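You operate a simulated robot arm through the tools that you are given. There is no shell and no other tool. Be economical: measure what you need, move in short steps, check, and stop when the job is done.

Carry out the task below with a simulated two-armed robot. There is one attempt and no reset: what you move stays moved.

## Task
On the grey table, fold the blue cloth in half, so that its two short edges meet.

It is judged by the outcome, as a careful person would: the job done as asked, and still so three seconds after it is handed in. It fails if anything else is knocked over, pushed out of place, dropped, spilled or broken. Flat cloth is picked up by pressing the open fingertips on it (5 to 10 N) and closing them slowly along it; thin cloth reads only 2 to 8 mm in the jaws.

## Robot
Two 6-joint arms with two-finger parallel grippers on one trunk, on a base that drives. Base frame: it is fixed to the floor where the robot stands at the start and does not move with it; the origin is under the middle of the robot, x ahead of it, y to its left, z up; the surface under the hand at the start is at about z = 75. Lengths are in cm, angles in degrees, forces in N, time in s.
The left shoulder is at the start at [28, 18.5, 93], the right one opposite. With the tool pointing down near the work surface each hand reaches from about 56 to 94 cm from the robot's upright axis, wherever it stands, measured 20 degrees to its own side. Places, roughly: grey table [110, -10, 80]. Payload 1.57 kg a hand.
The tool frame of a hand sits at the grasp point between the pads (the TCP): z along the fingers, y along the line on which they close. The tips reach 3 cm beyond it. Largest opening 8 cm; finger width 1.7, thickness 1.2; the body of the gripper, 4 by 8.2 cm, starts 8 cm behind the TCP.
Orientation is told as [roll, pitch, yaw] about the base's x, y, z axes, in that order, counted from this pose: with the fingers straight down and closing along the base's y, the tool's x points along the base's -x, its y along +y and its z along -z.

## Interface
- The arms move only by the tool servo_tool. It takes "left_increments", "right_increments" or both (then of equal length, played together; a hand with none holds still); each is a list of rows, each a list of 7 numbers: the shift along the base's x, y, z in cm, then the turn, a rotation vector about the base's x, y, z in rad, then the opening, from 0 (shut) to 1 (fully open). In form: [[x, y, z, wx, wy, wz, fingers], ...]. A call has 1 to 12 rows; each row shifts and turns the commanded pose from where the row before left it. A row lasts 0.2 s, in which the tool goes at most 5 cm and 8.6 degrees; a call with a longer step from one row to the next is refused whole, and so is a gripper value outside its range. A pose out of reach is approached as far as the arm can. The call stops where the force on the tool passes 40 N (or 10 N more than at its start, if that is more) or the arm is blocked; 0.2 s more then pass. Each finger travels about 15.3 cm/s and halts on what it meets, pressing with about 27 N; the grip force reading is that of the motor and also rises with nothing between the fingers. The clock runs only during rows and for 0.2 s after the last one: add rows that do not move to give the fingers time. It gives the time, the measured TCP pose, the force on the tool (base axes), the opening and the grip force at its end, in the units of the frame above (readings bear some noise), with the torque about the TCP (base axes, N m) and any sound that the robot's microphone picked up.
- Cameras (640 x 400 px; columns grow to the right, rows downward): "scene" is now at [22.46, -2.52, 135.51]; the picture's right is [-0.35, -0.94, 0.00], its down [-0.81, 0.30, -0.51] and it looks along [0.47, -0.18, -0.86] (base axes); focal length 290 px, centre (320, 200). "left" rides on the left gripper at [7.2, 0.7, -12.2] in its tool frame; the picture's right is [-0.09, 1.00, 0.00], its down [-0.84, -0.08, -0.54] and it looks along [-0.54, -0.05, 0.84] (tool axes); focal length 238 px, centre (320, 200). "right" rides on the right gripper at [7.2, -0.7, -12.2] in its tool frame; the picture's right is [0.09, 1.00, 0.00], its down [-0.84, 0.08, -0.54] and it looks along [-0.54, 0.05, 0.84] (tool axes); focal length 238 px, centre (320, 200).
- camera(camera): a new picture of that camera. No time passes.
- lift_body(by): slides the trunk up (or, below 0, down) by that many cm; the arms and the scene camera ride with it, the base frame stays. It gives what a move gives, with no picture.
- base_move(legs): drives the robot by 1 to 6 legs, each [ahead, turn to the left] in cm and degrees, along the robot's own axes; the way and the turn of a leg run together, so that a leg with both is an arc; at most 150 cm and 180 degrees a leg. The arms and the cameras ride along, it lands a little off, and it stops where it bumps. It gives what a move gives.
- turn_head(pan, tilt): turns the head with the scene camera to pan (to the left, within 86 degrees either way) and tilt (down, from -29 to 69), counted from straight ahead of the robot. It gives what a move gives.
- measure_at(camera, pixels): for up to 12 pixels [column, row] of the newest picture of that camera ("zoom" is the newest enlarged one), the place [x, y, z] in the base frame of the surface seen there, good to about 0.2 cm. No time passes.
- zoom(camera, box): a new picture of the part [left, top, right, bottom] of that camera's present view, enlarged. No time passes.
- finish_job(): hands the job in; it is judged then, once.

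Keep the steps short. Do not move on a guess: measure, check each grasp and each placing, and mend mistakes. In all there are 80 turns and 58 pictures (those below and enlarged ones count). Leave the grippers open and the arms clear of the work at the hand-in unless told otherwise, and finish with a single line.

The tools are called after "Emit:" as a command line: name --argument value ..., lists and objects as JSON in quotes. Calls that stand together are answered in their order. servo_tool: Moves the arms, as the interface text tells. Its arguments: {"type":"object","properties":{"left_increments":{"type":"array","items":{"type":"array","items":{"type":"number"}}},"right_increments":{"type":"array","items":{"type":"array","items":{"type":"number"}}}},"required":[]} The other tools are called the same way: lift_body (by) slides the trunk up or down; base_move (legs) drives the base; turn_head (pan, tilt) turns the head that bears the scene camera; camera (camera) takes a picture; measure_at (camera, pixels) gives the place of the surface under pixels of a picture; zoom (camera, box) takes an enlarged picture of a part of a camera's view; finish_job () hands the job in.

At the start:

```text
clock: 0.0
left_tcp_pos: [58.45, 17.22, 98.73]
left_tcp_rot: [-0.1, -0.1, 0.0]
left_wrist_force: [0.7, 0.0, 0.2]
left_ft_torque: [-0.02, -0.01, -0.05]
left_opening: 7.98
left_finger_force: 0.1
right_tcp_pos: [48.85, -38.84, 94.56]
right_tcp_rot: [0.0, 0.0, 0.1]
right_wrist_force: [1.4, 0.4, -0.1]
right_ft_torque: [0.0, -0.01, 0.01]
right_opening: 8.01
right_finger_force: 0.0
trunk travel left (down, up): [-62.5, 36.5]
robot x, y, heading: [-0.19, 0.02, -0.3]
head pan, tilt: [-20.5, 59.6]
```

scene: 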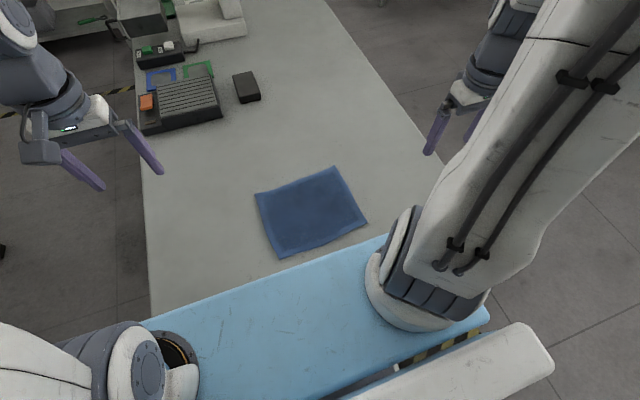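
right: 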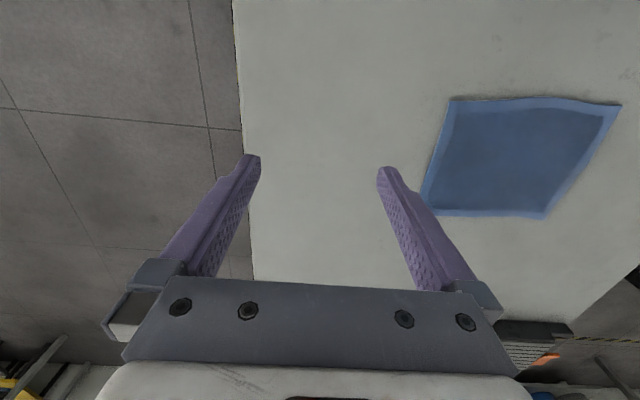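
left: 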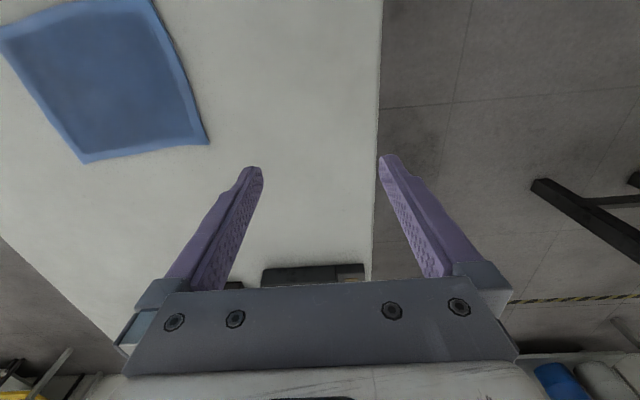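

I see the cloth in the scene picture, with corners near (255,193), (336,167), (367,224), (280,257). I'll measure them and the table.

Emit:
measure_at --camera "scene" --pixels '[[256, 194], [335, 168], [366, 223], [280, 256], [310, 210], [230, 200], [400, 200], [300, 181], [350, 195], [325, 240], [267, 225], [300, 130]]'

Emit:
zoom --camera "scene" --box '[230, 150, 390, 270]'

```text
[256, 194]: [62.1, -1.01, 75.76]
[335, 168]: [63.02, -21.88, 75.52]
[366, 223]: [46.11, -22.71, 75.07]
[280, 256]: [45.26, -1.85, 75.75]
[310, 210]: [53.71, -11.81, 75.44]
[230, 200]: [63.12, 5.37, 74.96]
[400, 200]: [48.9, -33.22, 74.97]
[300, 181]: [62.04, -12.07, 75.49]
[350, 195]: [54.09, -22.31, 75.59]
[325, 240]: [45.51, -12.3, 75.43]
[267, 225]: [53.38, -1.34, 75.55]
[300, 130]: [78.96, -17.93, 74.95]
```

```text
3.33 times, centred on (310, 210) of scene
```

zoom: 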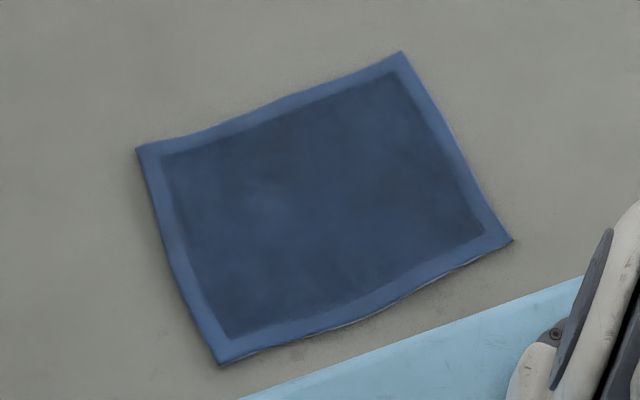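

The cloth is about 21 cm along y and 17 cm along x, so its short edges are at y≈-1.5 and y≈-22.3. It lies too near the robot for two hands. Before driving I'll measure the light-blue slab, to learn if it belongs to the robot, and look to the sides.

Emit:
measure_at --camera "scene" --pixels '[[250, 300], [170, 330], [400, 250], [300, 265], [150, 310], [450, 190]]'

Emit:
turn_head --pan -80 --tilt 35

Emit:
camera --camera "scene"

```text
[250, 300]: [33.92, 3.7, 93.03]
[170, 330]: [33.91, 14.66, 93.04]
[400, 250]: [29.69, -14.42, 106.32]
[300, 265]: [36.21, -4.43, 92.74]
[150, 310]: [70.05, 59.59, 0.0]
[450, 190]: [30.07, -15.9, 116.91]
```

```text
clock: 1.3
left_tcp_pos: [58.43, 17.03, 98.84]
left_tcp_rot: [0.0, 0.0, 0.0]
left_wrist_force: [0.1, 0.1, 0.2]
left_ft_torque: [-0.01, 0.01, 0.04]
left_opening: 8.02
left_finger_force: 0.0
right_tcp_pos: [48.99, -38.87, 94.64]
right_tcp_rot: [0.1, 0.0, 0.0]
right_wrist_force: [-0.5, -0.1, 0.5]
right_ft_torque: [0.03, 0.01, 0.01]
right_opening: 7.98
right_finger_force: 0.1
trunk travel left (down, up): [-62.5, 36.5]
robot x, y, heading: [0.13, -0.31, -0.0]
head pan, tilt: [-80.0, 35.0]
```

```text
53 pictures are left
```

scene: 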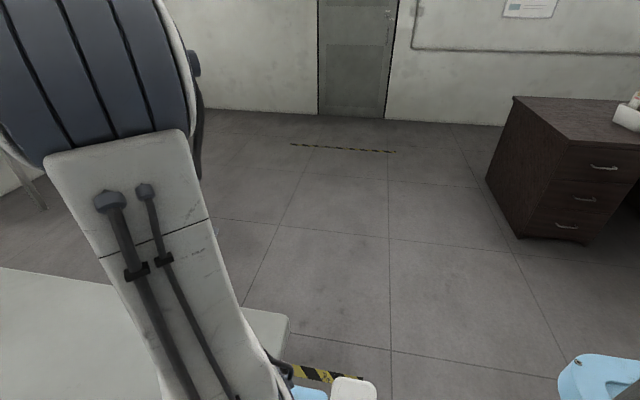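

The blue slab is the robot's own shoulder bar (z≈93), and the right side is free apart from a cabinet to the rear. I'll back off a little, then turn right so the two hands work side by side.

Emit:
measure_at --camera "scene" --pixels '[[520, 237], [488, 175], [600, 385]]'

Emit:
base_move --legs '[[-6, 0], [-10, -25]]'

Emit:
turn_head --pan 5 --tilt 55

Emit:
camera --camera "scene"

```text
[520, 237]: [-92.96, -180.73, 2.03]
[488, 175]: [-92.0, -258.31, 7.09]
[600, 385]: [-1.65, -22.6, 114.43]
```

```text
clock: 3.5
left_tcp_pos: [44.69, -6.67, 98.78]
left_tcp_rot: [-0.1, -0.1, -24.6]
left_wrist_force: [-0.4, -0.5, 0.1]
left_ft_torque: [0.0, 0.02, 0.01]
left_opening: 7.99
left_finger_force: 0.0
right_tcp_pos: [12.72, -53.61, 94.61]
right_tcp_rot: [0.0, 0.0, -24.5]
right_wrist_force: [-0.4, 0.6, 0.8]
right_ft_torque: [0.03, 0.01, -0.01]
right_opening: 8.03
right_finger_force: 0.0
trunk travel left (down, up): [-62.5, 36.5]
robot x, y, heading: [-15.18, 2.14, -24.6]
head pan, tilt: [-80.0, 35.0]
```

```text
clock: 5.1
left_tcp_pos: [44.53, -6.68, 98.69]
left_tcp_rot: [0.0, 0.0, -24.6]
left_wrist_force: [0.5, -0.2, -0.4]
left_ft_torque: [0.03, -0.01, 0.01]
left_opening: 8.02
left_finger_force: 0.1
right_tcp_pos: [12.81, -53.67, 94.6]
right_tcp_rot: [-0.1, 0.0, -24.5]
right_wrist_force: [0.9, 0.0, 0.2]
right_ft_torque: [0.02, -0.01, 0.02]
right_opening: 7.99
right_finger_force: 0.1
trunk travel left (down, up): [-62.5, 36.5]
robot x, y, heading: [-15.79, 2.11, -24.6]
head pan, tilt: [5.0, 55.0]
```

```text
52 pictures are left
```

scene: 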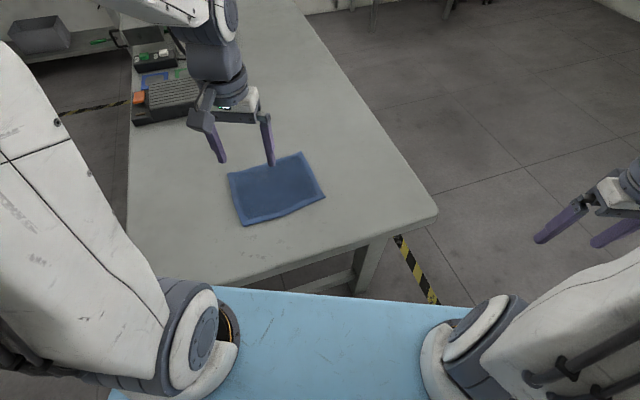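

The base is at [-15.5, 2.1], heading -24.6, and the way is clear. Now the left hand goes above the far-left corner, leaning forward and squared to the edge. The right hand comes in part of the way, leaning back.

Emit:
servo_tool --left_increments '[[2.1, 0.44, -1.0, 0, 0.025, 0.054, 0.4], [2.1, 0.44, -1.0, 0, 0.025, 0.054, 0.4], [2.1, 0.44, -1.0, 0, 0.025, 0.054, 0.4], [2.1, 0.44, -1.0, 0, 0.025, 0.054, 0.4], [2.1, 0.44, -1.0, 0, 0.025, 0.054, 0.4], [2.1, 0.44, -1.0, 0, 0.025, 0.054, 0.4], [2.1, 0.44, -1.0, 0, 0.025, 0.054, 0.4], [2.1, 0.44, -1.0, 0, 0.025, 0.054, 0.4], [0, 0, 0, 0, 0, 0, 0.4]]' --right_increments '[[3, 3, 0, 0, -0.025, 0.054, 0.4], [3, 3, 0, 0, -0.025, 0.054, 0.4], [3, 3, 0, 0, -0.025, 0.054, 0.4], [3, 3, 0, 0, -0.025, 0.054, 0.4], [3, 3, 0, 0, -0.025, 0.054, 0.4], [3, 3, 0, 0, -0.025, 0.054, 0.4], [3, 3, 0, 0, -0.025, 0.054, 0.4], [3, 3, 0, 0, -0.025, 0.054, 0.4], [3, 3, 0, 0, 0, 0, 0.4]]'

Emit:
camera --camera "scene"

```text
clock: 7.1
left_tcp_pos: [61.51, -3.09, 90.77]
left_tcp_rot: [-2.6, 11.1, 0.0]
left_wrist_force: [1.1, 0.2, 0.5]
left_ft_torque: [0.0, 0.01, 0.03]
left_opening: 3.19
left_finger_force: 0.1
right_tcp_pos: [39.75, -26.54, 94.55]
right_tcp_rot: [2.4, -11.1, -0.1]
right_wrist_force: [0.2, 0.4, -0.7]
right_ft_torque: [0.0, 0.02, 0.03]
right_opening: 3.21
right_finger_force: 0.2
trunk travel left (down, up): [-62.5, 36.5]
robot x, y, heading: [-15.52, 2.49, -24.6]
head pan, tilt: [5.0, 55.0]
```

```text
51 pictures are left
```

scene: 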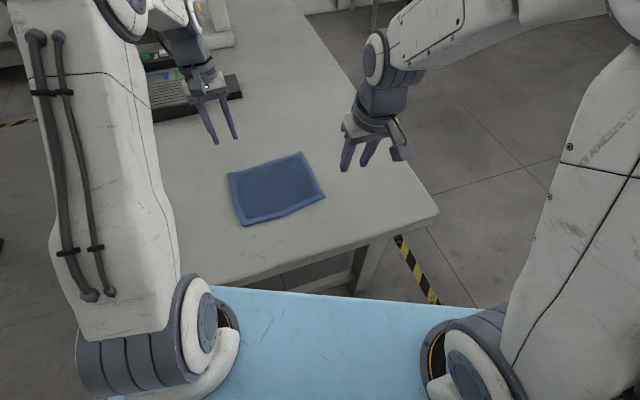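

Both hands go where commanded. Next I'll cancel the small rolls, bring the right hand above the near-left corner and lower both to about z=84.

Emit:
servo_tool --left_increments '[[-0.4, -0.1, 0, 0.045, 0, 0, 0.4], [0, 0, 0, 0, 0, 0, 0.4], [0, 0, 0, 0, 0, 0, 0.4], [0, 0, 0, 0, 0, 0, 0.4], [0, 0, 0, 0, 0, 0, 0.4], [0, 0, 0, 0, 0, 0, 0.4], [0, 0, -3, 0, 0, 0, 0.4], [0, 0, -3, 0, 0, 0, 0.4], [0, 0, 0, 0, 0, 0, 0.4]]' --right_increments '[[1.1, 3.75, 0, -0.042, 0, 0, 0.4], [1.1, 3.75, 0, 0, 0, 0, 0.4], [1.1, 3.75, 0, 0, 0, 0, 0.4], [1.1, 3.75, 0, 0, 0, 0, 0.4], [1.1, 3.75, 0, 0, 0, 0, 0.4], [1.1, 3.75, 0, 0, 0, 0, 0.4], [0, 0, -3.5, 0, 0, 0, 0.4], [0, 0, -3.5, 0, 0, 0, 0.4], [0, 0, -3.5, 0, 0, 0, 0.4]]'

Emit:
camera --camera "scene"

Emit:
camera --camera "left"

Emit:
camera --camera "right"

```text
clock: 9.1
left_tcp_pos: [60.93, -3.17, 84.7]
left_tcp_rot: [0.2, 11.0, 0.5]
left_wrist_force: [-0.3, -0.1, 0.5]
left_ft_torque: [0.02, -0.01, -0.03]
left_opening: 3.21
left_finger_force: 0.1
right_tcp_pos: [46.2, -4.11, 84.15]
right_tcp_rot: [0.0, -11.1, 0.4]
right_wrist_force: [0.1, -0.4, -0.4]
right_ft_torque: [0.0, -0.01, 0.03]
right_opening: 3.18
right_finger_force: 0.0
trunk travel left (down, up): [-62.5, 36.5]
robot x, y, heading: [-15.56, 1.64, -24.6]
head pan, tilt: [5.0, 55.0]
```

```text
50 pictures are left
```

scene: 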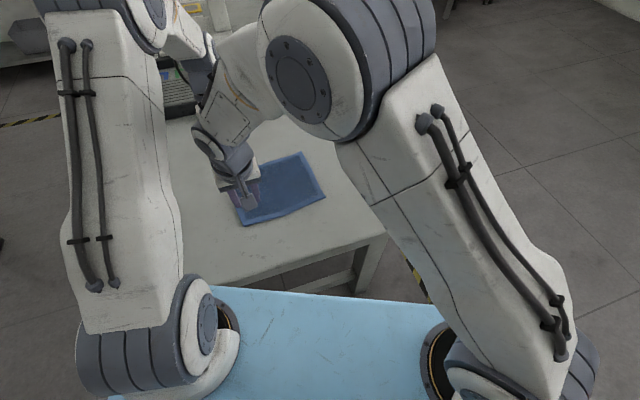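

```text
49 pictures are left
```

left: 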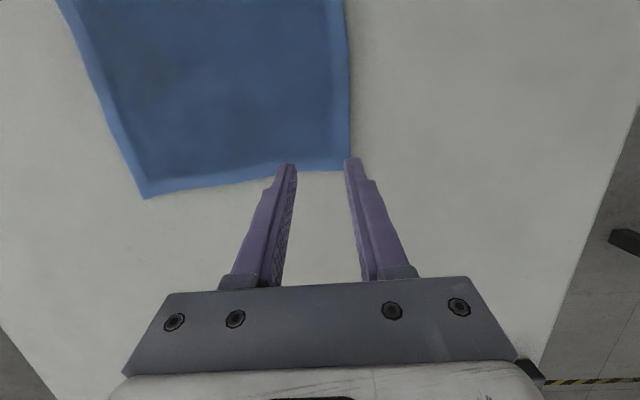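

```text
48 pictures are left
```

right: 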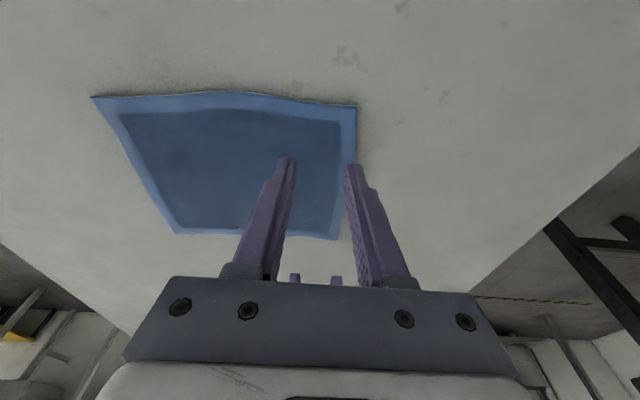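

The hands aren't touching each other. I'll measure the two left corners in the wrist pictures to fine-tune the positions: left (349,168), (335,5); right (338,238), (356,108).

Emit:
measure_at --camera "left" --pixels '[[346, 166], [348, 120], [345, 50], [146, 196], [290, 168], [354, 163]]'

Emit:
measure_at --camera "right" --pixels '[[337, 236], [354, 110], [95, 99], [178, 232], [287, 163], [350, 168]]'

```text
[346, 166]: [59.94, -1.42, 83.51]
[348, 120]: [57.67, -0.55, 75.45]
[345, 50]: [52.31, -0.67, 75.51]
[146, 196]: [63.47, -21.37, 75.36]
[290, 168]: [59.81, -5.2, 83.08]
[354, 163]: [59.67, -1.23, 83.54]
```

```text
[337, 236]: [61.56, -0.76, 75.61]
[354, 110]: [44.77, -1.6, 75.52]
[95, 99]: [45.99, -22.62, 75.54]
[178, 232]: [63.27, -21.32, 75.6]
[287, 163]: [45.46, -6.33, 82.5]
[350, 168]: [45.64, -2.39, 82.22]
```

Tips are about 1.5 cm in from the corners (far-left [61.7,-0.8], near-left [45,-1.7]). I'll lower both to just above the cloth.

Emit:
servo_tool --left_increments '[[0, 0, -2.7, 0, 0, 0, 0.4], [0, 0, -2.7, 0, 0, 0, 0.4], [0, 0, 0, 0, 0, 0, 0.4]]' --right_increments '[[0, 0, -2.4, 0, 0, 0, 0.4], [0, 0, -2.4, 0, 0, 0, 0.4], [0, 0, 0, 0, 0, 0, 0.4]]'

Emit:
servo_tool --left_increments '[[0, 0, -0.2, 0, 0, 0, 0.4], [0, 0, -0.2, 0, 0, 0, 0.4], [0, 0, 0, 0, 0, 0, 0.4]]' --right_increments '[[0, 0, -0.2, 0, 0, 0, 0.4], [0, 0, -0.2, 0, 0, 0, 0.4], [0, 0, 0, 0, 0, 0, 0.4]]'

```text
clock: 9.9
left_tcp_pos: [60.96, -3.14, 79.19]
left_tcp_rot: [0.2, 11.1, 0.5]
left_wrist_force: [0.5, -1.3, 0.1]
left_ft_torque: [-0.02, -0.02, 0.01]
left_opening: 3.18
left_finger_force: 0.1
right_tcp_pos: [46.2, -3.94, 79.23]
right_tcp_rot: [0.0, -11.1, 0.5]
right_wrist_force: [0.3, 0.1, 0.2]
right_ft_torque: [-0.01, 0.0, 0.0]
right_opening: 3.18
right_finger_force: 0.1
trunk travel left (down, up): [-62.5, 36.5]
robot x, y, heading: [-15.31, 2.18, -24.4]
head pan, tilt: [5.0, 55.0]
```

```text
clock: 10.7
left_tcp_pos: [60.99, -3.19, 78.88]
left_tcp_rot: [0.2, 11.1, 0.5]
left_wrist_force: [0.2, -0.7, -0.5]
left_ft_torque: [-0.02, -0.02, 0.02]
left_opening: 3.24
left_finger_force: 0.0
right_tcp_pos: [46.26, -4.05, 78.94]
right_tcp_rot: [-0.1, -11.1, 0.4]
right_wrist_force: [0.3, 1.0, -0.1]
right_ft_torque: [0.0, -0.02, 0.02]
right_opening: 3.2
right_finger_force: 0.0
trunk travel left (down, up): [-62.5, 36.5]
robot x, y, heading: [-15.62, 2.24, -24.7]
head pan, tilt: [5.0, 55.0]
```

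No contact yet (force is near zero at z≈78.9), so I'll go down in smaller steps.

Emit:
servo_tool --left_increments '[[0, 0, -0.15, 0, 0, 0, 0.4], [0, 0, -0.15, 0, 0, 0, 0.4], [0, 0, 0, 0, 0, 0, 0.4]]' --right_increments '[[0, 0, -0.15, 0, 0, 0, 0.4], [0, 0, -0.15, 0, 0, 0, 0.4], [0, 0, 0, 0, 0, 0, 0.4]]'

Emit:
servo_tool --left_increments '[[0, 0, -0.15, 0, 0, 0, 0.4], [0, 0, 0, 0, 0, 0, 0.4]]' --right_increments '[[0, 0, -0.15, 0, 0, 0, 0.4], [0, 0, 0, 0, 0, 0, 0.4]]'

```text
clock: 11.5
left_tcp_pos: [60.92, -3.06, 78.67]
left_tcp_rot: [0.2, 11.1, 0.5]
left_wrist_force: [-0.1, -0.5, 0.6]
left_ft_torque: [-0.02, 0.0, -0.03]
left_opening: 3.18
left_finger_force: 0.1
right_tcp_pos: [46.23, -4.01, 78.57]
right_tcp_rot: [0.0, -11.1, 0.3]
right_wrist_force: [-0.3, -0.1, 0.1]
right_ft_torque: [0.0, 0.0, 0.01]
right_opening: 3.22
right_finger_force: 0.2
trunk travel left (down, up): [-62.5, 36.5]
robot x, y, heading: [-15.74, 2.13, -24.7]
head pan, tilt: [5.0, 55.0]
```

```text
clock: 12.1
left_tcp_pos: [61.0, -3.21, 78.5]
left_tcp_rot: [0.2, 11.0, 0.5]
left_wrist_force: [-0.3, 0.3, 1.4]
left_ft_torque: [0.05, -0.01, -0.01]
left_opening: 3.19
left_finger_force: 0.0
right_tcp_pos: [46.21, -4.12, 78.46]
right_tcp_rot: [0.0, -11.1, 0.4]
right_wrist_force: [-1.1, -0.3, 1.4]
right_ft_torque: [0.03, 0.04, 0.02]
right_opening: 3.2
right_finger_force: 0.0
trunk travel left (down, up): [-62.5, 36.5]
robot x, y, heading: [-15.64, 2.34, -24.4]
head pan, tilt: [5.0, 55.0]
```

Light contact on both (1.4 N), so I'll press a little further.

Emit:
servo_tool --left_increments '[[0, 0, -0.15, 0, 0, 0, 0.4], [0, 0, 0, 0, 0, 0, 0.4]]' --right_increments '[[0, 0, -0.15, 0, 0, 0, 0.4], [0, 0, 0, 0, 0, 0, 0.4]]'

Emit:
servo_tool --left_increments '[[0, 0, -0.1, 0, 0, 0, 0.4], [0, 0, 0, 0, 0, 0, 0.4]]' --right_increments '[[0, 0, -0.1, 0, 0, 0, 0.4], [0, 0, 0, 0, 0, 0, 0.4]]'

```text
clock: 12.7
left_tcp_pos: [61.03, -3.11, 78.45]
left_tcp_rot: [0.2, 11.0, 0.5]
left_wrist_force: [0.1, 0.6, 3.4]
left_ft_torque: [-0.01, 0.0, -0.03]
left_opening: 3.15
left_finger_force: 0.0
right_tcp_pos: [46.36, -4.21, 78.49]
right_tcp_rot: [0.0, -11.1, 0.4]
right_wrist_force: [0.0, 0.6, 6.0]
right_ft_torque: [-0.02, 0.03, -0.02]
right_opening: 3.2
right_finger_force: 0.1
trunk travel left (down, up): [-62.5, 36.5]
robot x, y, heading: [-15.41, 2.38, -24.5]
head pan, tilt: [5.0, 55.0]
```

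```text
clock: 13.3
left_tcp_pos: [60.96, -3.1, 78.46]
left_tcp_rot: [0.3, 11.1, 0.5]
left_wrist_force: [0.6, 0.7, 5.6]
left_ft_torque: [0.0, -0.06, -0.02]
left_opening: 3.16
left_finger_force: 0.2
right_tcp_pos: [46.45, -4.06, 78.29]
right_tcp_rot: [0.1, -11.2, 0.4]
right_wrist_force: [-1.4, 0.3, 17.0]
right_ft_torque: [0.0, 0.08, 0.02]
right_opening: 3.2
right_finger_force: 0.0
trunk travel left (down, up): [-62.5, 36.5]
robot x, y, heading: [-15.24, 2.07, -24.6]
head pan, tilt: [5.0, 55.0]
```

Left is at 5.6 N and right a bit too hard at 17 N. I'll ease the right up and the left slightly down, then close slowly.

Emit:
servo_tool --left_increments '[[0, 0, -0.05, 0, 0, 0, 0.4], [0, 0, 0, 0, 0, 0, 0.4]]' --right_increments '[[0, 0, 0.07, 0, 0, 0, 0.4], [0, 0, 0, 0, 0, 0, 0.4]]'

Emit:
servo_tool --left_increments '[[0, 0, 0, 0, 0, 0, 0.35], [0, 0, 0, 0, 0, 0, 0.3], [0, 0, 0, 0, 0, 0, 0.25], [0, 0, 0, 0, 0, 0, 0.2], [0, 0, 0, 0, 0, 0, 0.15], [0, 0, 0, 0, 0, 0, 0.1], [0, 0, 0, 0, 0, 0, 0.05], [0, 0, 0, 0, 0, 0, 0], [0, 0, 0, 0, 0, 0, 0]]' --right_increments '[[0, 0, 0, 0, 0, 0, 0.35], [0, 0, 0, 0, 0, 0, 0.3], [0, 0, 0, 0, 0, 0, 0.25], [0, 0, 0, 0, 0, 0, 0.2], [0, 0, 0, 0, 0, 0, 0.15], [0, 0, 0, 0, 0, 0, 0.1], [0, 0, 0, 0, 0, 0, 0.05], [0, 0, 0, 0, 0, 0, 0], [0, 0, 0, 0, 0, 0, 0]]'

Emit:
camera --camera "left"

Emit:
camera --camera "right"

```text
clock: 13.9
left_tcp_pos: [61.01, -3.22, 78.42]
left_tcp_rot: [0.1, 11.0, 0.5]
left_wrist_force: [-1.5, 1.2, 12.3]
left_ft_torque: [-0.07, 0.0, 0.01]
left_opening: 3.13
left_finger_force: 0.0
right_tcp_pos: [46.29, -4.11, 78.49]
right_tcp_rot: [0.0, -11.2, 0.5]
right_wrist_force: [1.5, 1.0, 9.2]
right_ft_torque: [0.07, 0.0, 0.03]
right_opening: 3.17
right_finger_force: 0.0
trunk travel left (down, up): [-62.5, 36.5]
robot x, y, heading: [-15.59, 2.15, -24.6]
head pan, tilt: [5.0, 55.0]
```

```text
clock: 15.9
left_tcp_pos: [60.93, -3.26, 78.31]
left_tcp_rot: [0.2, 11.0, 0.6]
left_wrist_force: [-1.0, -2.2, 15.2]
left_ft_torque: [-0.11, -0.02, 0.02]
left_opening: 0.44
left_finger_force: 25.0
right_tcp_pos: [46.21, -4.12, 78.56]
right_tcp_rot: [-0.1, -11.2, 0.5]
right_wrist_force: [0.9, 0.5, 7.3]
right_ft_torque: [0.01, -0.01, 0.01]
right_opening: 0.46
right_finger_force: 24.6
trunk travel left (down, up): [-62.5, 36.5]
robot x, y, heading: [-15.41, 2.03, -24.5]
head pan, tilt: [5.0, 55.0]
```

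```text
47 pictures are left
```

left: 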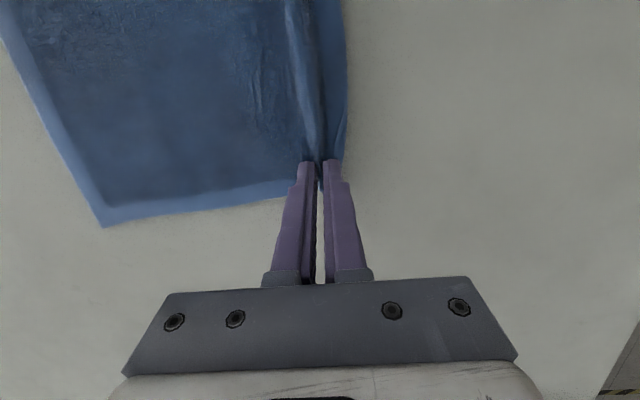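

```text
46 pictures are left
```

right: 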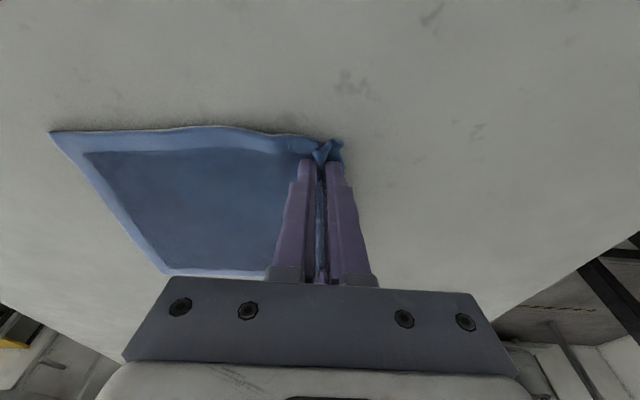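

Both hands hold cloth (4.4 mm), but as a ridge about 2 cm in from the edge, which would leave the edge folded back after the fold. I'd rather pinch the very edge, so I'll open, lift clear and see how the cloth relaxes.

Emit:
servo_tool --left_increments '[[0, 0, 0, 0, 0, 0, 0.2], [0, 0, 0, 0, 0, 0, 0.4], [0, 0, 0, 0, 0, 0, 0.5], [0, 0, 2, 0, 0, 0, 0.5], [0, 0, 3, 0, 0, 0, 0.2], [0, 0, 0, 0, 0, 0, 0.2]]' --right_increments '[[0, 0, 0, 0, 0, 0, 0.2], [0, 0, 0, 0, 0, 0, 0.4], [0, 0, 0, 0, 0, 0, 0.5], [0, 0, 2, 0, 0, 0, 0.5], [0, 0, 3, 0, 0, 0, 0.2], [0, 0, 0, 0, 0, 0, 0.2]]'

Emit:
camera --camera "left"

Emit:
camera --camera "right"

```text
clock: 17.3
left_tcp_pos: [60.91, -3.31, 83.14]
left_tcp_rot: [0.2, 11.1, 0.6]
left_wrist_force: [-0.2, -0.9, -0.2]
left_ft_torque: [-0.03, 0.0, -0.03]
left_opening: 1.6
left_finger_force: 0.0
right_tcp_pos: [46.1, -4.09, 83.1]
right_tcp_rot: [-0.2, -10.9, 0.5]
right_wrist_force: [-0.5, -0.2, -0.5]
right_ft_torque: [-0.01, -0.03, 0.0]
right_opening: 1.62
right_finger_force: 0.1
trunk travel left (down, up): [-62.5, 36.5]
robot x, y, heading: [-15.67, 1.83, -24.5]
head pan, tilt: [5.0, 55.0]
```

```text
45 pictures are left
```

left: 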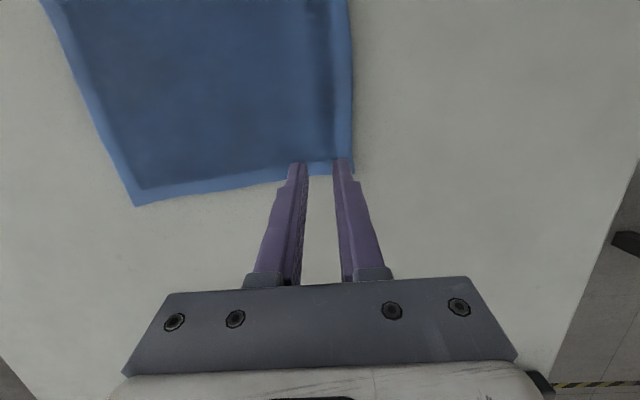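

```text
44 pictures are left
```

right: 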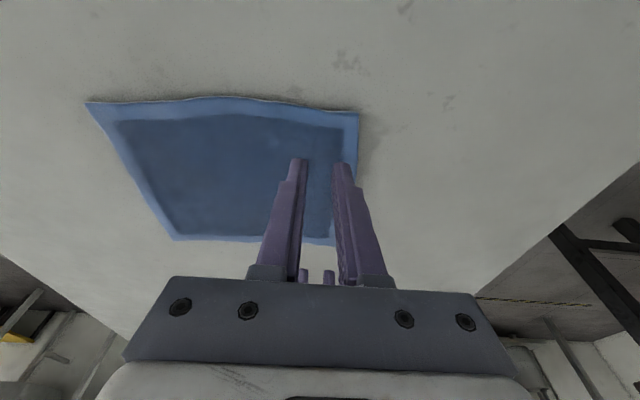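

The cloth springs back flat by itself. I'll measure the edge again for the edge pinch.

Emit:
measure_at --camera "left" --pixels '[[351, 130], [351, 100], [350, 50], [362, 140], [300, 170], [137, 204]]'

Emit:
measure_at --camera "right" --pixels '[[357, 114], [357, 130], [356, 150], [368, 130], [88, 104], [330, 244]]'

```text
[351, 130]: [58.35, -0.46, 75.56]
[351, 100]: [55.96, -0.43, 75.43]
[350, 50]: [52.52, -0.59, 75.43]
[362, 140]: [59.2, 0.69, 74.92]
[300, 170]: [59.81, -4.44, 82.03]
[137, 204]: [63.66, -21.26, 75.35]
```

```text
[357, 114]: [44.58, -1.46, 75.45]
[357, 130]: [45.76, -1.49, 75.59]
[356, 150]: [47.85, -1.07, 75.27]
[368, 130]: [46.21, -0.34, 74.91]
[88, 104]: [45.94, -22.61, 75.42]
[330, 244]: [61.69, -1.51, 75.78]
```

Edge is at y≈-0.5 (far) and y≈-1.3 (near). I'll shift both hands +2.2 in y with a 2 cm opening, so the outer finger is just off the edge, then lower.

Emit:
servo_tool --left_increments '[[0, 2.2, 0, 0, 0, 0, 0.25], [0, 0, -2.1, 0, 0, 0, 0.25], [0, 0, -2.1, 0, 0, 0, 0.25], [0, 0, -0.2, 0, 0, 0, 0.25], [0, 0, -0.2, 0, 0, 0, 0.25], [0, 0, 0, 0, 0, 0, 0.25]]' --right_increments '[[0, 2.2, 0, 0, 0, 0, 0.25], [0, 0, -2.1, 0, 0, 0, 0.25], [0, 0, -2.1, 0, 0, 0, 0.25], [0, 0, -0.2, 0, 0, 0, 0.25], [0, 0, -0.2, 0, 0, 0, 0.25], [0, 0, 0, 0, 0, 0, 0.25]]'

Emit:
servo_tool --left_increments '[[0, 0, -0.15, 0, 0, 0, 0.25], [0, 0, 0, 0, 0, 0, 0.25]]' --right_increments '[[0, 0, -0.15, 0, 0, 0, 0.25], [0, 0, 0, 0, 0, 0, 0.25]]'

```text
clock: 18.7
left_tcp_pos: [61.02, -1.04, 78.71]
left_tcp_rot: [0.2, 11.0, 0.5]
left_wrist_force: [-0.2, -0.2, 0.0]
left_ft_torque: [-0.01, 0.03, 0.0]
left_opening: 1.99
left_finger_force: 0.1
right_tcp_pos: [46.32, -1.76, 78.73]
right_tcp_rot: [-0.1, -11.2, 0.5]
right_wrist_force: [-0.3, -0.4, -0.1]
right_ft_torque: [-0.04, 0.01, 0.0]
right_opening: 2.0
right_finger_force: 0.1
trunk travel left (down, up): [-62.5, 36.5]
robot x, y, heading: [-15.78, 2.5, -24.6]
head pan, tilt: [5.0, 55.0]
```

```text
clock: 19.3
left_tcp_pos: [61.13, -0.91, 78.54]
left_tcp_rot: [0.2, 11.1, 0.5]
left_wrist_force: [0.7, 0.0, 0.9]
left_ft_torque: [-0.01, -0.04, -0.02]
left_opening: 2.0
left_finger_force: 0.0
right_tcp_pos: [46.39, -1.98, 78.6]
right_tcp_rot: [-0.2, -11.0, 0.3]
right_wrist_force: [-1.3, 0.5, 1.1]
right_ft_torque: [-0.01, 0.02, 0.01]
right_opening: 2.01
right_finger_force: 0.1
trunk travel left (down, up): [-62.5, 36.5]
robot x, y, heading: [-15.46, 1.88, -24.7]
head pan, tilt: [5.0, 55.0]
```

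Emit:
servo_tool --left_increments '[[0, 0, -0.2, 0, 0, 0, 0.25], [0, 0, 0, 0, 0, 0, 0.25]]' --right_increments '[[0, 0, -0.2, 0, 0, 0, 0.25], [0, 0, 0, 0, 0, 0, 0.25]]'

Emit:
camera --camera "left"

Emit:
camera --camera "right"

```text
clock: 19.9
left_tcp_pos: [60.91, -0.84, 78.44]
left_tcp_rot: [0.1, 11.0, 0.4]
left_wrist_force: [0.4, -0.4, 8.3]
left_ft_torque: [-0.14, -0.03, -0.04]
left_opening: 2.04
left_finger_force: 0.2
right_tcp_pos: [46.23, -1.85, 78.45]
right_tcp_rot: [0.0, -11.0, 0.4]
right_wrist_force: [-0.7, 0.2, 2.0]
right_ft_torque: [-0.02, 0.04, 0.0]
right_opening: 2.0
right_finger_force: 0.0
trunk travel left (down, up): [-62.5, 36.5]
robot x, y, heading: [-15.51, 2.18, -24.6]
head pan, tilt: [5.0, 55.0]
```

```text
43 pictures are left
```

left: 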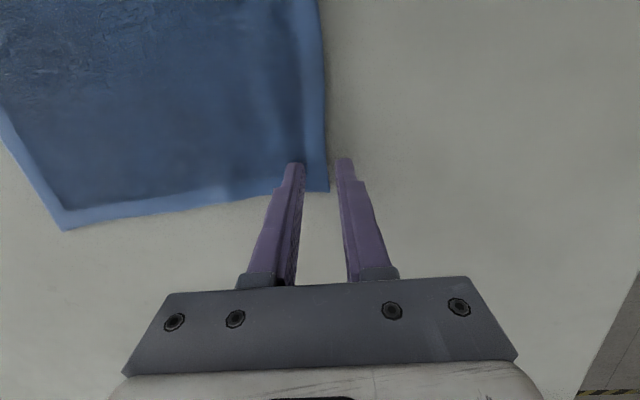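

```text
42 pictures are left
```

right: 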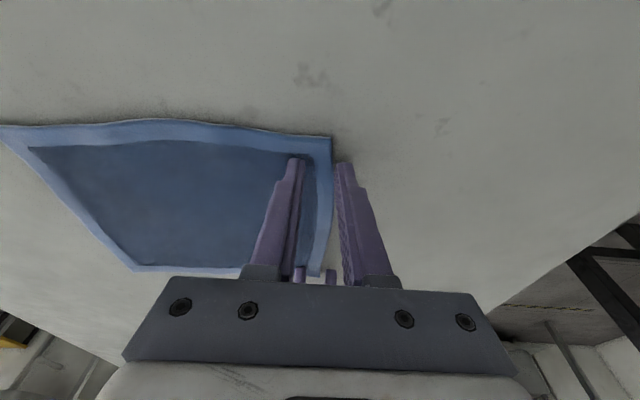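

Outer fingers are just off the edge and inner fingers on the cloth. I'll press the right slightly more and close both slowly.

Emit:
servo_tool --left_increments '[[0, 0, -0.03, 0, 0, 0, 0.25], [0, 0, 0, 0, 0, 0, 0.2], [0, 0, 0, 0, 0, 0, 0.15], [0, 0, 0, 0, 0, 0, 0.1], [0, 0, 0, 0, 0, 0, 0.06], [0, 0, 0, 0, 0, 0, 0.03], [0, 0, 0, 0, 0, 0, 0], [0, 0, 0, 0, 0, 0, 0]]' --right_increments '[[0, 0, -0.12, 0, 0, 0, 0.25], [0, 0, 0, 0, 0, 0, 0.2], [0, 0, 0, 0, 0, 0, 0.15], [0, 0, 0, 0, 0, 0, 0.1], [0, 0, 0, 0, 0, 0, 0.06], [0, 0, 0, 0, 0, 0, 0.03], [0, 0, 0, 0, 0, 0, 0], [0, 0, 0, 0, 0, 0, 0]]'

Emit:
camera --camera "left"

Emit:
camera --camera "right"

```text
clock: 21.7
left_tcp_pos: [61.03, -0.97, 78.27]
left_tcp_rot: [0.2, 11.1, 0.6]
left_wrist_force: [-1.0, -2.3, 10.2]
left_ft_torque: [-0.12, 0.0, 0.01]
left_opening: 0.27
left_finger_force: 23.8
right_tcp_pos: [46.36, -1.82, 78.32]
right_tcp_rot: [-0.1, -11.1, 0.4]
right_wrist_force: [0.6, -2.4, 10.4]
right_ft_torque: [-0.09, -0.01, 0.02]
right_opening: 0.36
right_finger_force: 25.1
trunk travel left (down, up): [-62.5, 36.5]
robot x, y, heading: [-15.92, 1.96, -24.5]
head pan, tilt: [5.0, 55.0]
```

```text
41 pictures are left
```

left: 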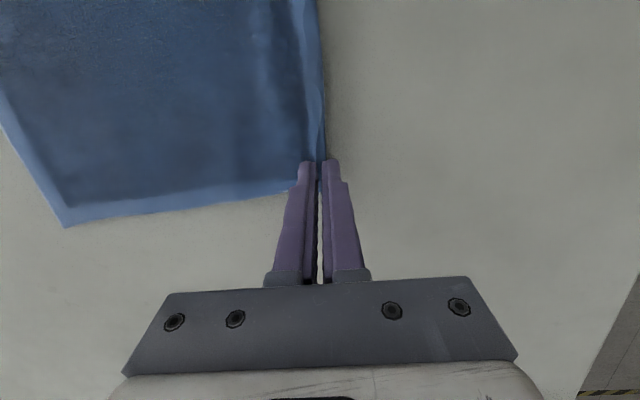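

```text
40 pictures are left
```

right: 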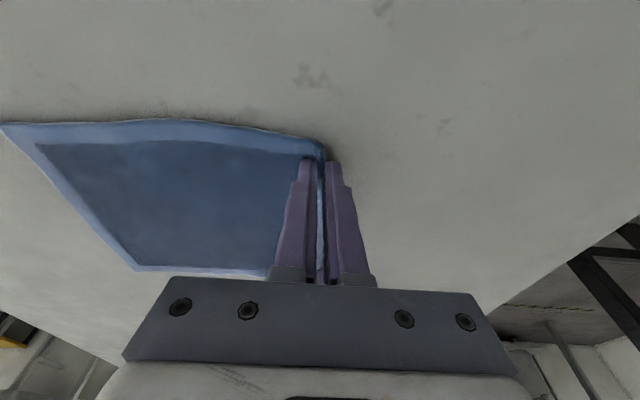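

Both jaws now hold just the edge (2.7 and 3.6 mm). I'll swing both hands through the first half of an arc about the midline, y≈-11.8.

Emit:
servo_tool --left_increments '[[0.067, -0.09, 1.27, 0, 0, 0, 0], [0.067, -0.27, 1.24, 0, 0, 0, 0], [0.067, -0.45, 1.2, 0, 0, 0, 0], [0.067, -0.61, 1.14, 0, 0, 0, 0], [0.067, -0.77, 1.06, 0, 0, 0, 0], [0.067, -0.91, 0.95, 0, 0, 0, 0], [0.067, -1.04, 0.84, 0, 0, 0, 0], [0.067, -1.15, 0.7, 0, 0, 0, 0], [0.067, -1.24, 0.56, 0, 0, 0, 0], [0.067, -1.31, 0.41, 0, 0, 0, 0], [0.067, -1.36, 0.25, 0, 0, 0, 0], [0.067, -1.38, 0.08, 0, 0, 0, 0]]' --right_increments '[[0.058, -0.09, 1.27, 0, 0, 0, 0], [0.058, -0.27, 1.24, 0, 0, 0, 0], [0.058, -0.45, 1.2, 0, 0, 0, 0], [0.058, -0.61, 1.14, 0, 0, 0, 0], [0.058, -0.77, 1.06, 0, 0, 0, 0], [0.058, -0.91, 0.95, 0, 0, 0, 0], [0.058, -1.04, 0.84, 0, 0, 0, 0], [0.058, -1.15, 0.7, 0, 0, 0, 0], [0.058, -1.24, 0.56, 0, 0, 0, 0], [0.058, -1.31, 0.41, 0, 0, 0, 0], [0.058, -1.36, 0.25, 0, 0, 0, 0], [0.058, -1.38, 0.08, 0, 0, 0, 0]]'

Emit:
camera --camera "left"

Emit:
camera --camera "right"

Emit:
camera --camera "scene"

```text
clock: 24.3
left_tcp_pos: [61.97, -11.75, 87.96]
left_tcp_rot: [0.1, 11.1, 0.4]
left_wrist_force: [-1.0, -1.0, 0.4]
left_ft_torque: [-0.02, 0.01, 0.0]
left_opening: 0.21
left_finger_force: 23.9
right_tcp_pos: [46.89, -12.55, 87.93]
right_tcp_rot: [0.0, -11.1, 0.4]
right_wrist_force: [0.6, 0.3, 0.1]
right_ft_torque: [-0.01, -0.02, 0.01]
right_opening: 0.35
right_finger_force: 24.6
trunk travel left (down, up): [-62.5, 36.5]
robot x, y, heading: [-15.32, 1.98, -24.6]
head pan, tilt: [5.0, 55.0]
```

```text
39 pictures are left
```

left: 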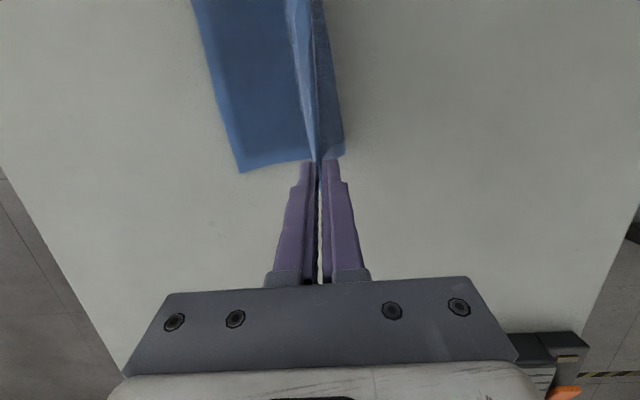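

```text
38 pictures are left
```

right: 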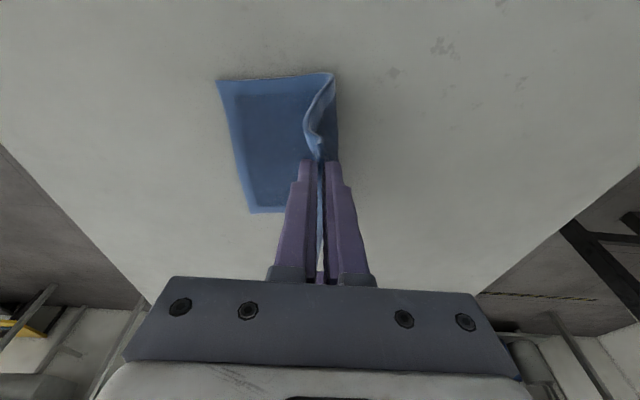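

```text
37 pictures are left
```

scene: 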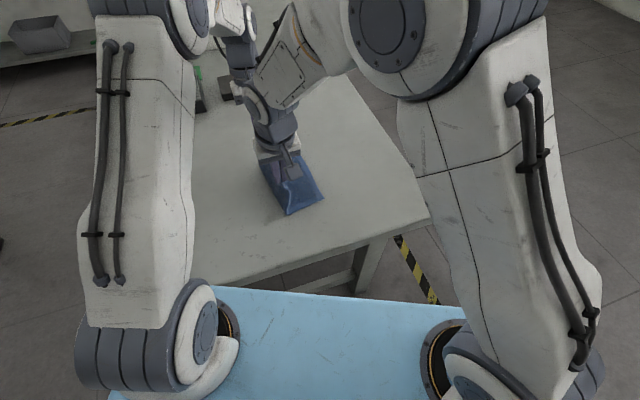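

Both corners are held and the lower half lies still. I'll re-measure the fixed short edge so the second half lands on it.

Emit:
measure_at --camera "right" --pixels '[[219, 83], [251, 210], [232, 150]]'

Emit:
measure_at --camera "left" --pixels '[[241, 170], [215, 80]]'

```text
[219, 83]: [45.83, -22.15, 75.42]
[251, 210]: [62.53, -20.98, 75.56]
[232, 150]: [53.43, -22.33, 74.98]
```

```text
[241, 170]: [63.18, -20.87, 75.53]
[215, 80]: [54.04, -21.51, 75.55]
```

Fixed edge runs from [63.2,-21.1] to [46,-22.4]. Second half of the arc: the hands lean toward -y so the edge is laid down naturally, stopping just above the lower layer.

Emit:
servo_tool --left_increments '[[0.067, -1.34, -0.07, 0.03, 0, 0, 0], [0.067, -1.32, -0.22, 0.03, 0, 0, 0], [0.067, -1.27, -0.36, 0.03, 0, 0, 0], [0.067, -1.2, -0.5, 0.03, 0, 0, 0], [0.067, -1.12, -0.62, 0.03, 0, 0, 0], [0.067, -1.01, -0.74, 0.03, 0, 0, 0], [0.067, -0.88, -0.85, 0.03, 0, 0, 0], [0.067, -0.75, -0.94, 0.03, 0, 0, 0], [0.067, -0.6, -1.01, 0.03, 0, 0, 0], [0.067, -0.43, -1.06, 0.03, 0, 0, 0], [0.067, -0.26, -1.1, 0.03, 0, 0, 0], [0.067, -0.09, -0.9, 0.02, 0, 0, 0]]' --right_increments '[[0.058, -1.35, -0.07, 0.03, 0, 0, 0], [0.058, -1.33, -0.22, 0.03, 0, 0, 0], [0.058, -1.28, -0.36, 0.03, 0, 0, 0], [0.058, -1.21, -0.5, 0.03, 0, 0, 0], [0.058, -1.13, -0.62, 0.03, 0, 0, 0], [0.058, -1.02, -0.74, 0.03, 0, 0, 0], [0.058, -0.9, -0.85, 0.03, 0, 0, 0], [0.058, -0.77, -0.94, 0.03, 0, 0, 0], [0.058, -0.62, -1.01, 0.03, 0, 0, 0], [0.058, -0.45, -1.06, 0.03, 0, 0, 0], [0.058, -0.28, -1.1, 0.03, 0, 0, 0], [0.058, -0.11, -0.9, 0.02, 0, 0, 0]]'

Emit:
camera --camera "left"

Emit:
camera --camera "right"

Emit:
zoom --camera "scene" --box '[200, 110, 360, 230]'

```text
clock: 26.9
left_tcp_pos: [62.66, -21.91, 79.62]
left_tcp_rot: [20.7, 10.2, 4.2]
left_wrist_force: [0.2, -0.1, -0.3]
left_ft_torque: [0.0, -0.01, 0.01]
left_opening: 0.0
left_finger_force: 21.2
right_tcp_pos: [47.69, -23.0, 79.46]
right_tcp_rot: [20.4, -10.5, -3.5]
right_wrist_force: [0.1, 0.7, 0.5]
right_ft_torque: [-0.06, -0.01, -0.03]
right_opening: 0.34
right_finger_force: 24.7
trunk travel left (down, up): [-62.5, 36.5]
robot x, y, heading: [-15.78, 2.02, -24.7]
head pan, tilt: [5.0, 55.0]
```

```text
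36 pictures are left
```

left: 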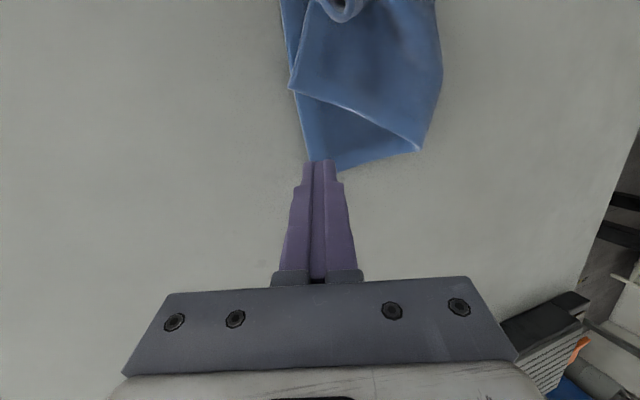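

```text
35 pictures are left
```

right: 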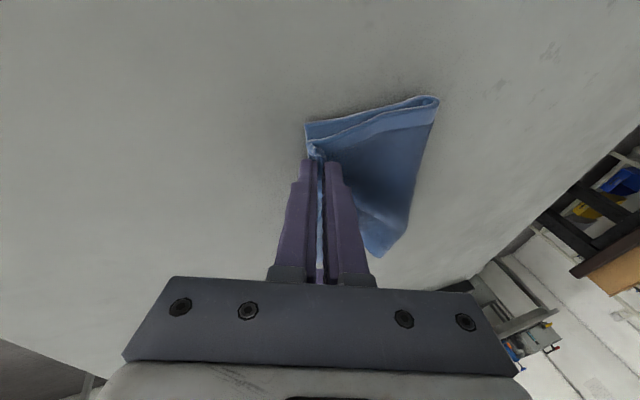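

```text
3.33 times, centred on (280, 170) of scene
```

zoom: 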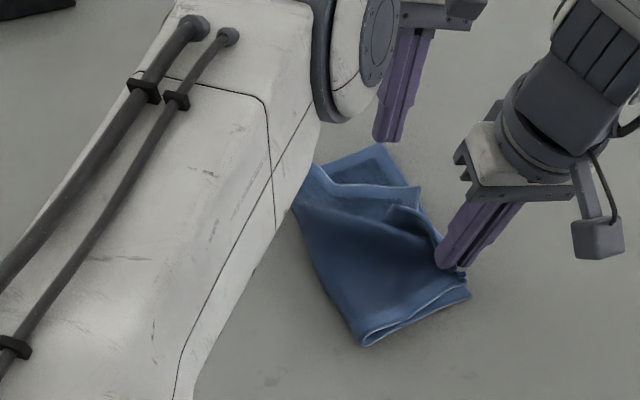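

The left jaws slipped off (opening 0.0) while the right corner is right where it should be. The upper layer's free corner appears near (290,90) in the left picture, so I'll measure the shape there.

Emit:
measure_at --camera "left" --pixels '[[293, 90], [350, 108], [418, 148], [312, 40], [335, 12], [340, 168], [296, 120], [380, 60]]'

Emit:
zoom --camera "left" --box '[220, 0, 480, 180]'

```text
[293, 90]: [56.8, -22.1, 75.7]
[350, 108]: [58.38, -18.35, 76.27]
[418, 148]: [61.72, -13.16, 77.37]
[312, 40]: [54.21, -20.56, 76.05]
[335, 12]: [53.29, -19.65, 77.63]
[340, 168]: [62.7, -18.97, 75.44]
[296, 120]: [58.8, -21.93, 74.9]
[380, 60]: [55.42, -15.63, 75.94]
```

```text
2.22 times, centred on (350, 90) of left
```

zoom: 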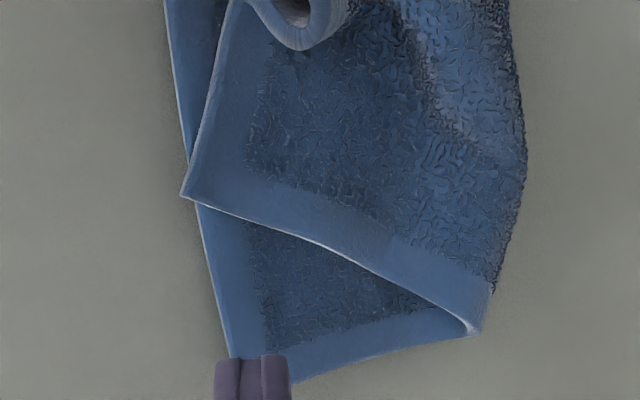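

The free corner lies at [56.8,-22.1] but belongs at [63.2,-21.1]. Cleanest is to undo: the right hand, still holding, swings back along the same arc and lays the cloth flat, then I regrip the far corner more firmly.

Emit:
servo_tool --left_increments '[[-0.067, 0.09, 2.5, -0.02, 0, 0, 0], [-0.067, 0.26, 2.1, -0.03, 0, 0, 0], [-0.067, 0.43, 1.06, -0.03, 0, 0, 0], [-0.067, 0.6, 1.01, -0.03, 0, 0, 0], [-0.067, 0.75, 0.94, -0.03, 0, 0, 0], [-0.067, 0.88, 0.85, -0.03, 0, 0, 0], [-0.067, 1.01, 0.74, -0.03, 0, 0, 0], [-0.067, 1.12, 0.62, -0.03, 0, 0, 0], [-0.067, 1.2, 0.5, -0.03, 0, 0, 0], [-0.067, 1.27, 0.36, -0.03, 0, 0, 0], [-0.067, 1.32, 0.22, -0.03, 0, 0, 0], [-0.067, 1.34, 0.07, -0.03, 0, 0, 0]]' --right_increments '[[-0.058, 0.11, 0.9, -0.02, 0, 0, 0], [-0.058, 0.28, 1.1, -0.03, 0, 0, 0], [-0.058, 0.45, 1.06, -0.03, 0, 0, 0], [-0.058, 0.62, 1.01, -0.03, 0, 0, 0], [-0.058, 0.77, 0.94, -0.03, 0, 0, 0], [-0.058, 0.9, 0.85, -0.03, 0, 0, 0], [-0.058, 1.02, 0.74, -0.03, 0, 0, 0], [-0.058, 1.13, 0.62, -0.03, 0, 0, 0], [-0.058, 1.21, 0.5, -0.03, 0, 0, 0], [-0.058, 1.28, 0.36, -0.03, 0, 0, 0], [-0.058, 1.33, 0.22, -0.03, 0, 0, 0], [-0.058, 1.35, 0.07, -0.03, 0, 0, 0]]'

Emit:
servo_tool --left_increments '[[-0.067, 1.38, 0, 0, 0, 0, 0], [-0.067, 1.36, 0, 0, 0, 0, 0], [-0.067, 1.31, 0, 0, 0, 0, 0], [-0.067, 1.24, 0, 0, 0, 0, 0], [-0.067, 1.15, 0, 0, 0, 0, 0], [-0.067, 1.04, 0, 0, 0, 0, 0], [-0.067, 0.91, 0, 0, 0, 0, 0], [-0.067, 0.77, 0, 0, 0, 0, 0], [-0.067, 0.61, 0, 0, 0, 0, 0], [-0.067, 0.45, 0, 0, 0, 0, 0], [-0.067, 0.27, 0, 0, 0, 0, 0], [-0.067, 0.09, 0, 0, 0, 0, 0]]' --right_increments '[[-0.058, 1.38, -0.08, 0, 0, 0, 0], [-0.058, 1.36, -0.25, 0, 0, 0, 0], [-0.058, 1.31, -0.41, 0, 0, 0, 0], [-0.058, 1.24, -0.56, 0, 0, 0, 0], [-0.058, 1.15, -0.7, 0, 0, 0, 0], [-0.058, 1.04, -0.84, 0, 0, 0, 0], [-0.058, 0.91, -0.95, 0, 0, 0, 0], [-0.058, 0.77, -1.06, 0, 0, 0, 0], [-0.058, 0.61, -1.14, 0, 0, 0, 0], [-0.058, 0.45, -1.2, 0, 0, 0, 0], [-0.058, 0.27, -1.24, 0, 0, 0, 0], [-0.058, 0.09, -1.2, 0, 0, 0, 0]]'

Emit:
camera --camera "left"

Emit:
camera --camera "right"

```text
clock: 29.5
left_tcp_pos: [61.92, -11.52, 90.64]
left_tcp_rot: [0.1, 11.0, 0.4]
left_wrist_force: [1.5, -0.5, -0.6]
left_ft_torque: [0.01, -0.02, 0.02]
left_opening: 0.03
left_finger_force: 21.4
right_tcp_pos: [47.03, -12.52, 87.91]
right_tcp_rot: [-0.1, -11.0, 0.4]
right_wrist_force: [-0.2, -0.1, 0.5]
right_ft_torque: [0.05, 0.02, -0.01]
right_opening: 0.35
right_finger_force: 24.5
trunk travel left (down, up): [-62.5, 36.5]
robot x, y, heading: [-15.91, 1.69, -24.3]
head pan, tilt: [5.0, 55.0]
```

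```text
clock: 32.1
left_tcp_pos: [61.04, -0.98, 90.76]
left_tcp_rot: [0.3, 11.0, 0.5]
left_wrist_force: [0.6, -0.3, -0.5]
left_ft_torque: [-0.04, 0.0, 0.01]
left_opening: 0.0
left_finger_force: 21.3
right_tcp_pos: [46.41, -1.78, 78.35]
right_tcp_rot: [0.0, -11.3, 0.5]
right_wrist_force: [-2.6, -2.2, 14.1]
right_ft_torque: [-0.12, 0.02, 0.02]
right_opening: 0.33
right_finger_force: 25.1
trunk travel left (down, up): [-62.5, 36.5]
robot x, y, heading: [-15.75, 2.41, -24.4]
head pan, tilt: [5.0, 55.0]
```

```text
32 pictures are left
```

left: 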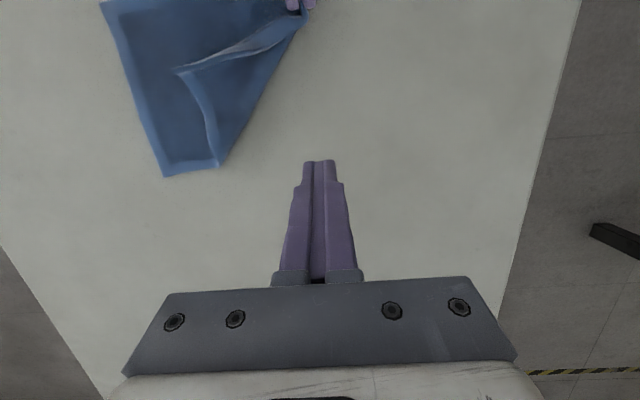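

```text
31 pictures are left
```

right: 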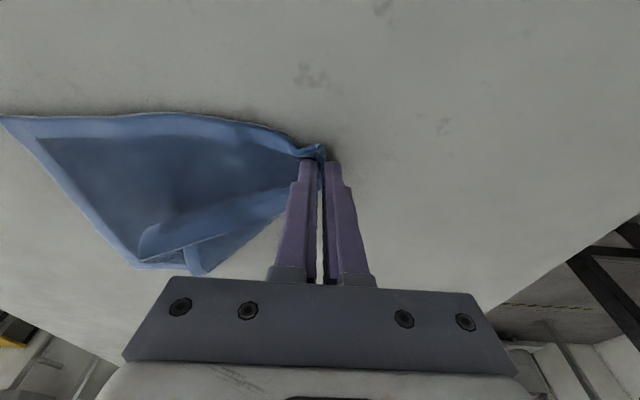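

The near side lies flat again, but the far corner is still folded over, with its tip near (178,70) in the left picture. I'll measure that flap to grip it.

Emit:
measure_at --camera "left" --pixels '[[180, 70], [195, 90], [212, 130], [216, 162], [230, 50], [270, 38], [220, 80], [167, 174], [170, 100]]'

Emit:
zoom --camera "left" --box '[80, 0, 340, 180]'

```text
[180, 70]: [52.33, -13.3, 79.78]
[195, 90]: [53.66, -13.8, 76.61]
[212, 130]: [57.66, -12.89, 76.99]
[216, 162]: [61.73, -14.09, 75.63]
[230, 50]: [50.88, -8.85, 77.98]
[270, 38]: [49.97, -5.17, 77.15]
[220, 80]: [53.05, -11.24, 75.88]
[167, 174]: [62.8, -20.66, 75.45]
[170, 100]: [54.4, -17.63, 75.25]
```

```text
2.22 times, centred on (210, 90) of left
```

zoom: 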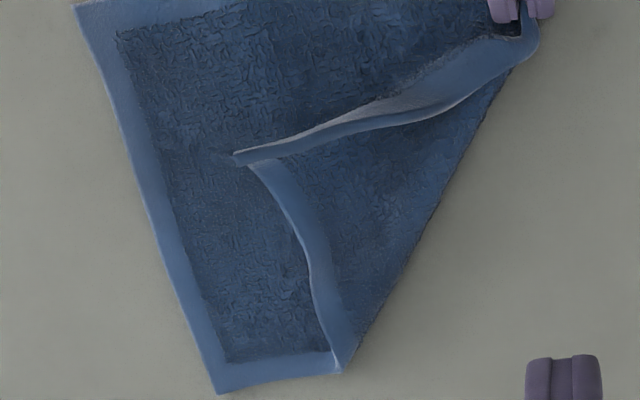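

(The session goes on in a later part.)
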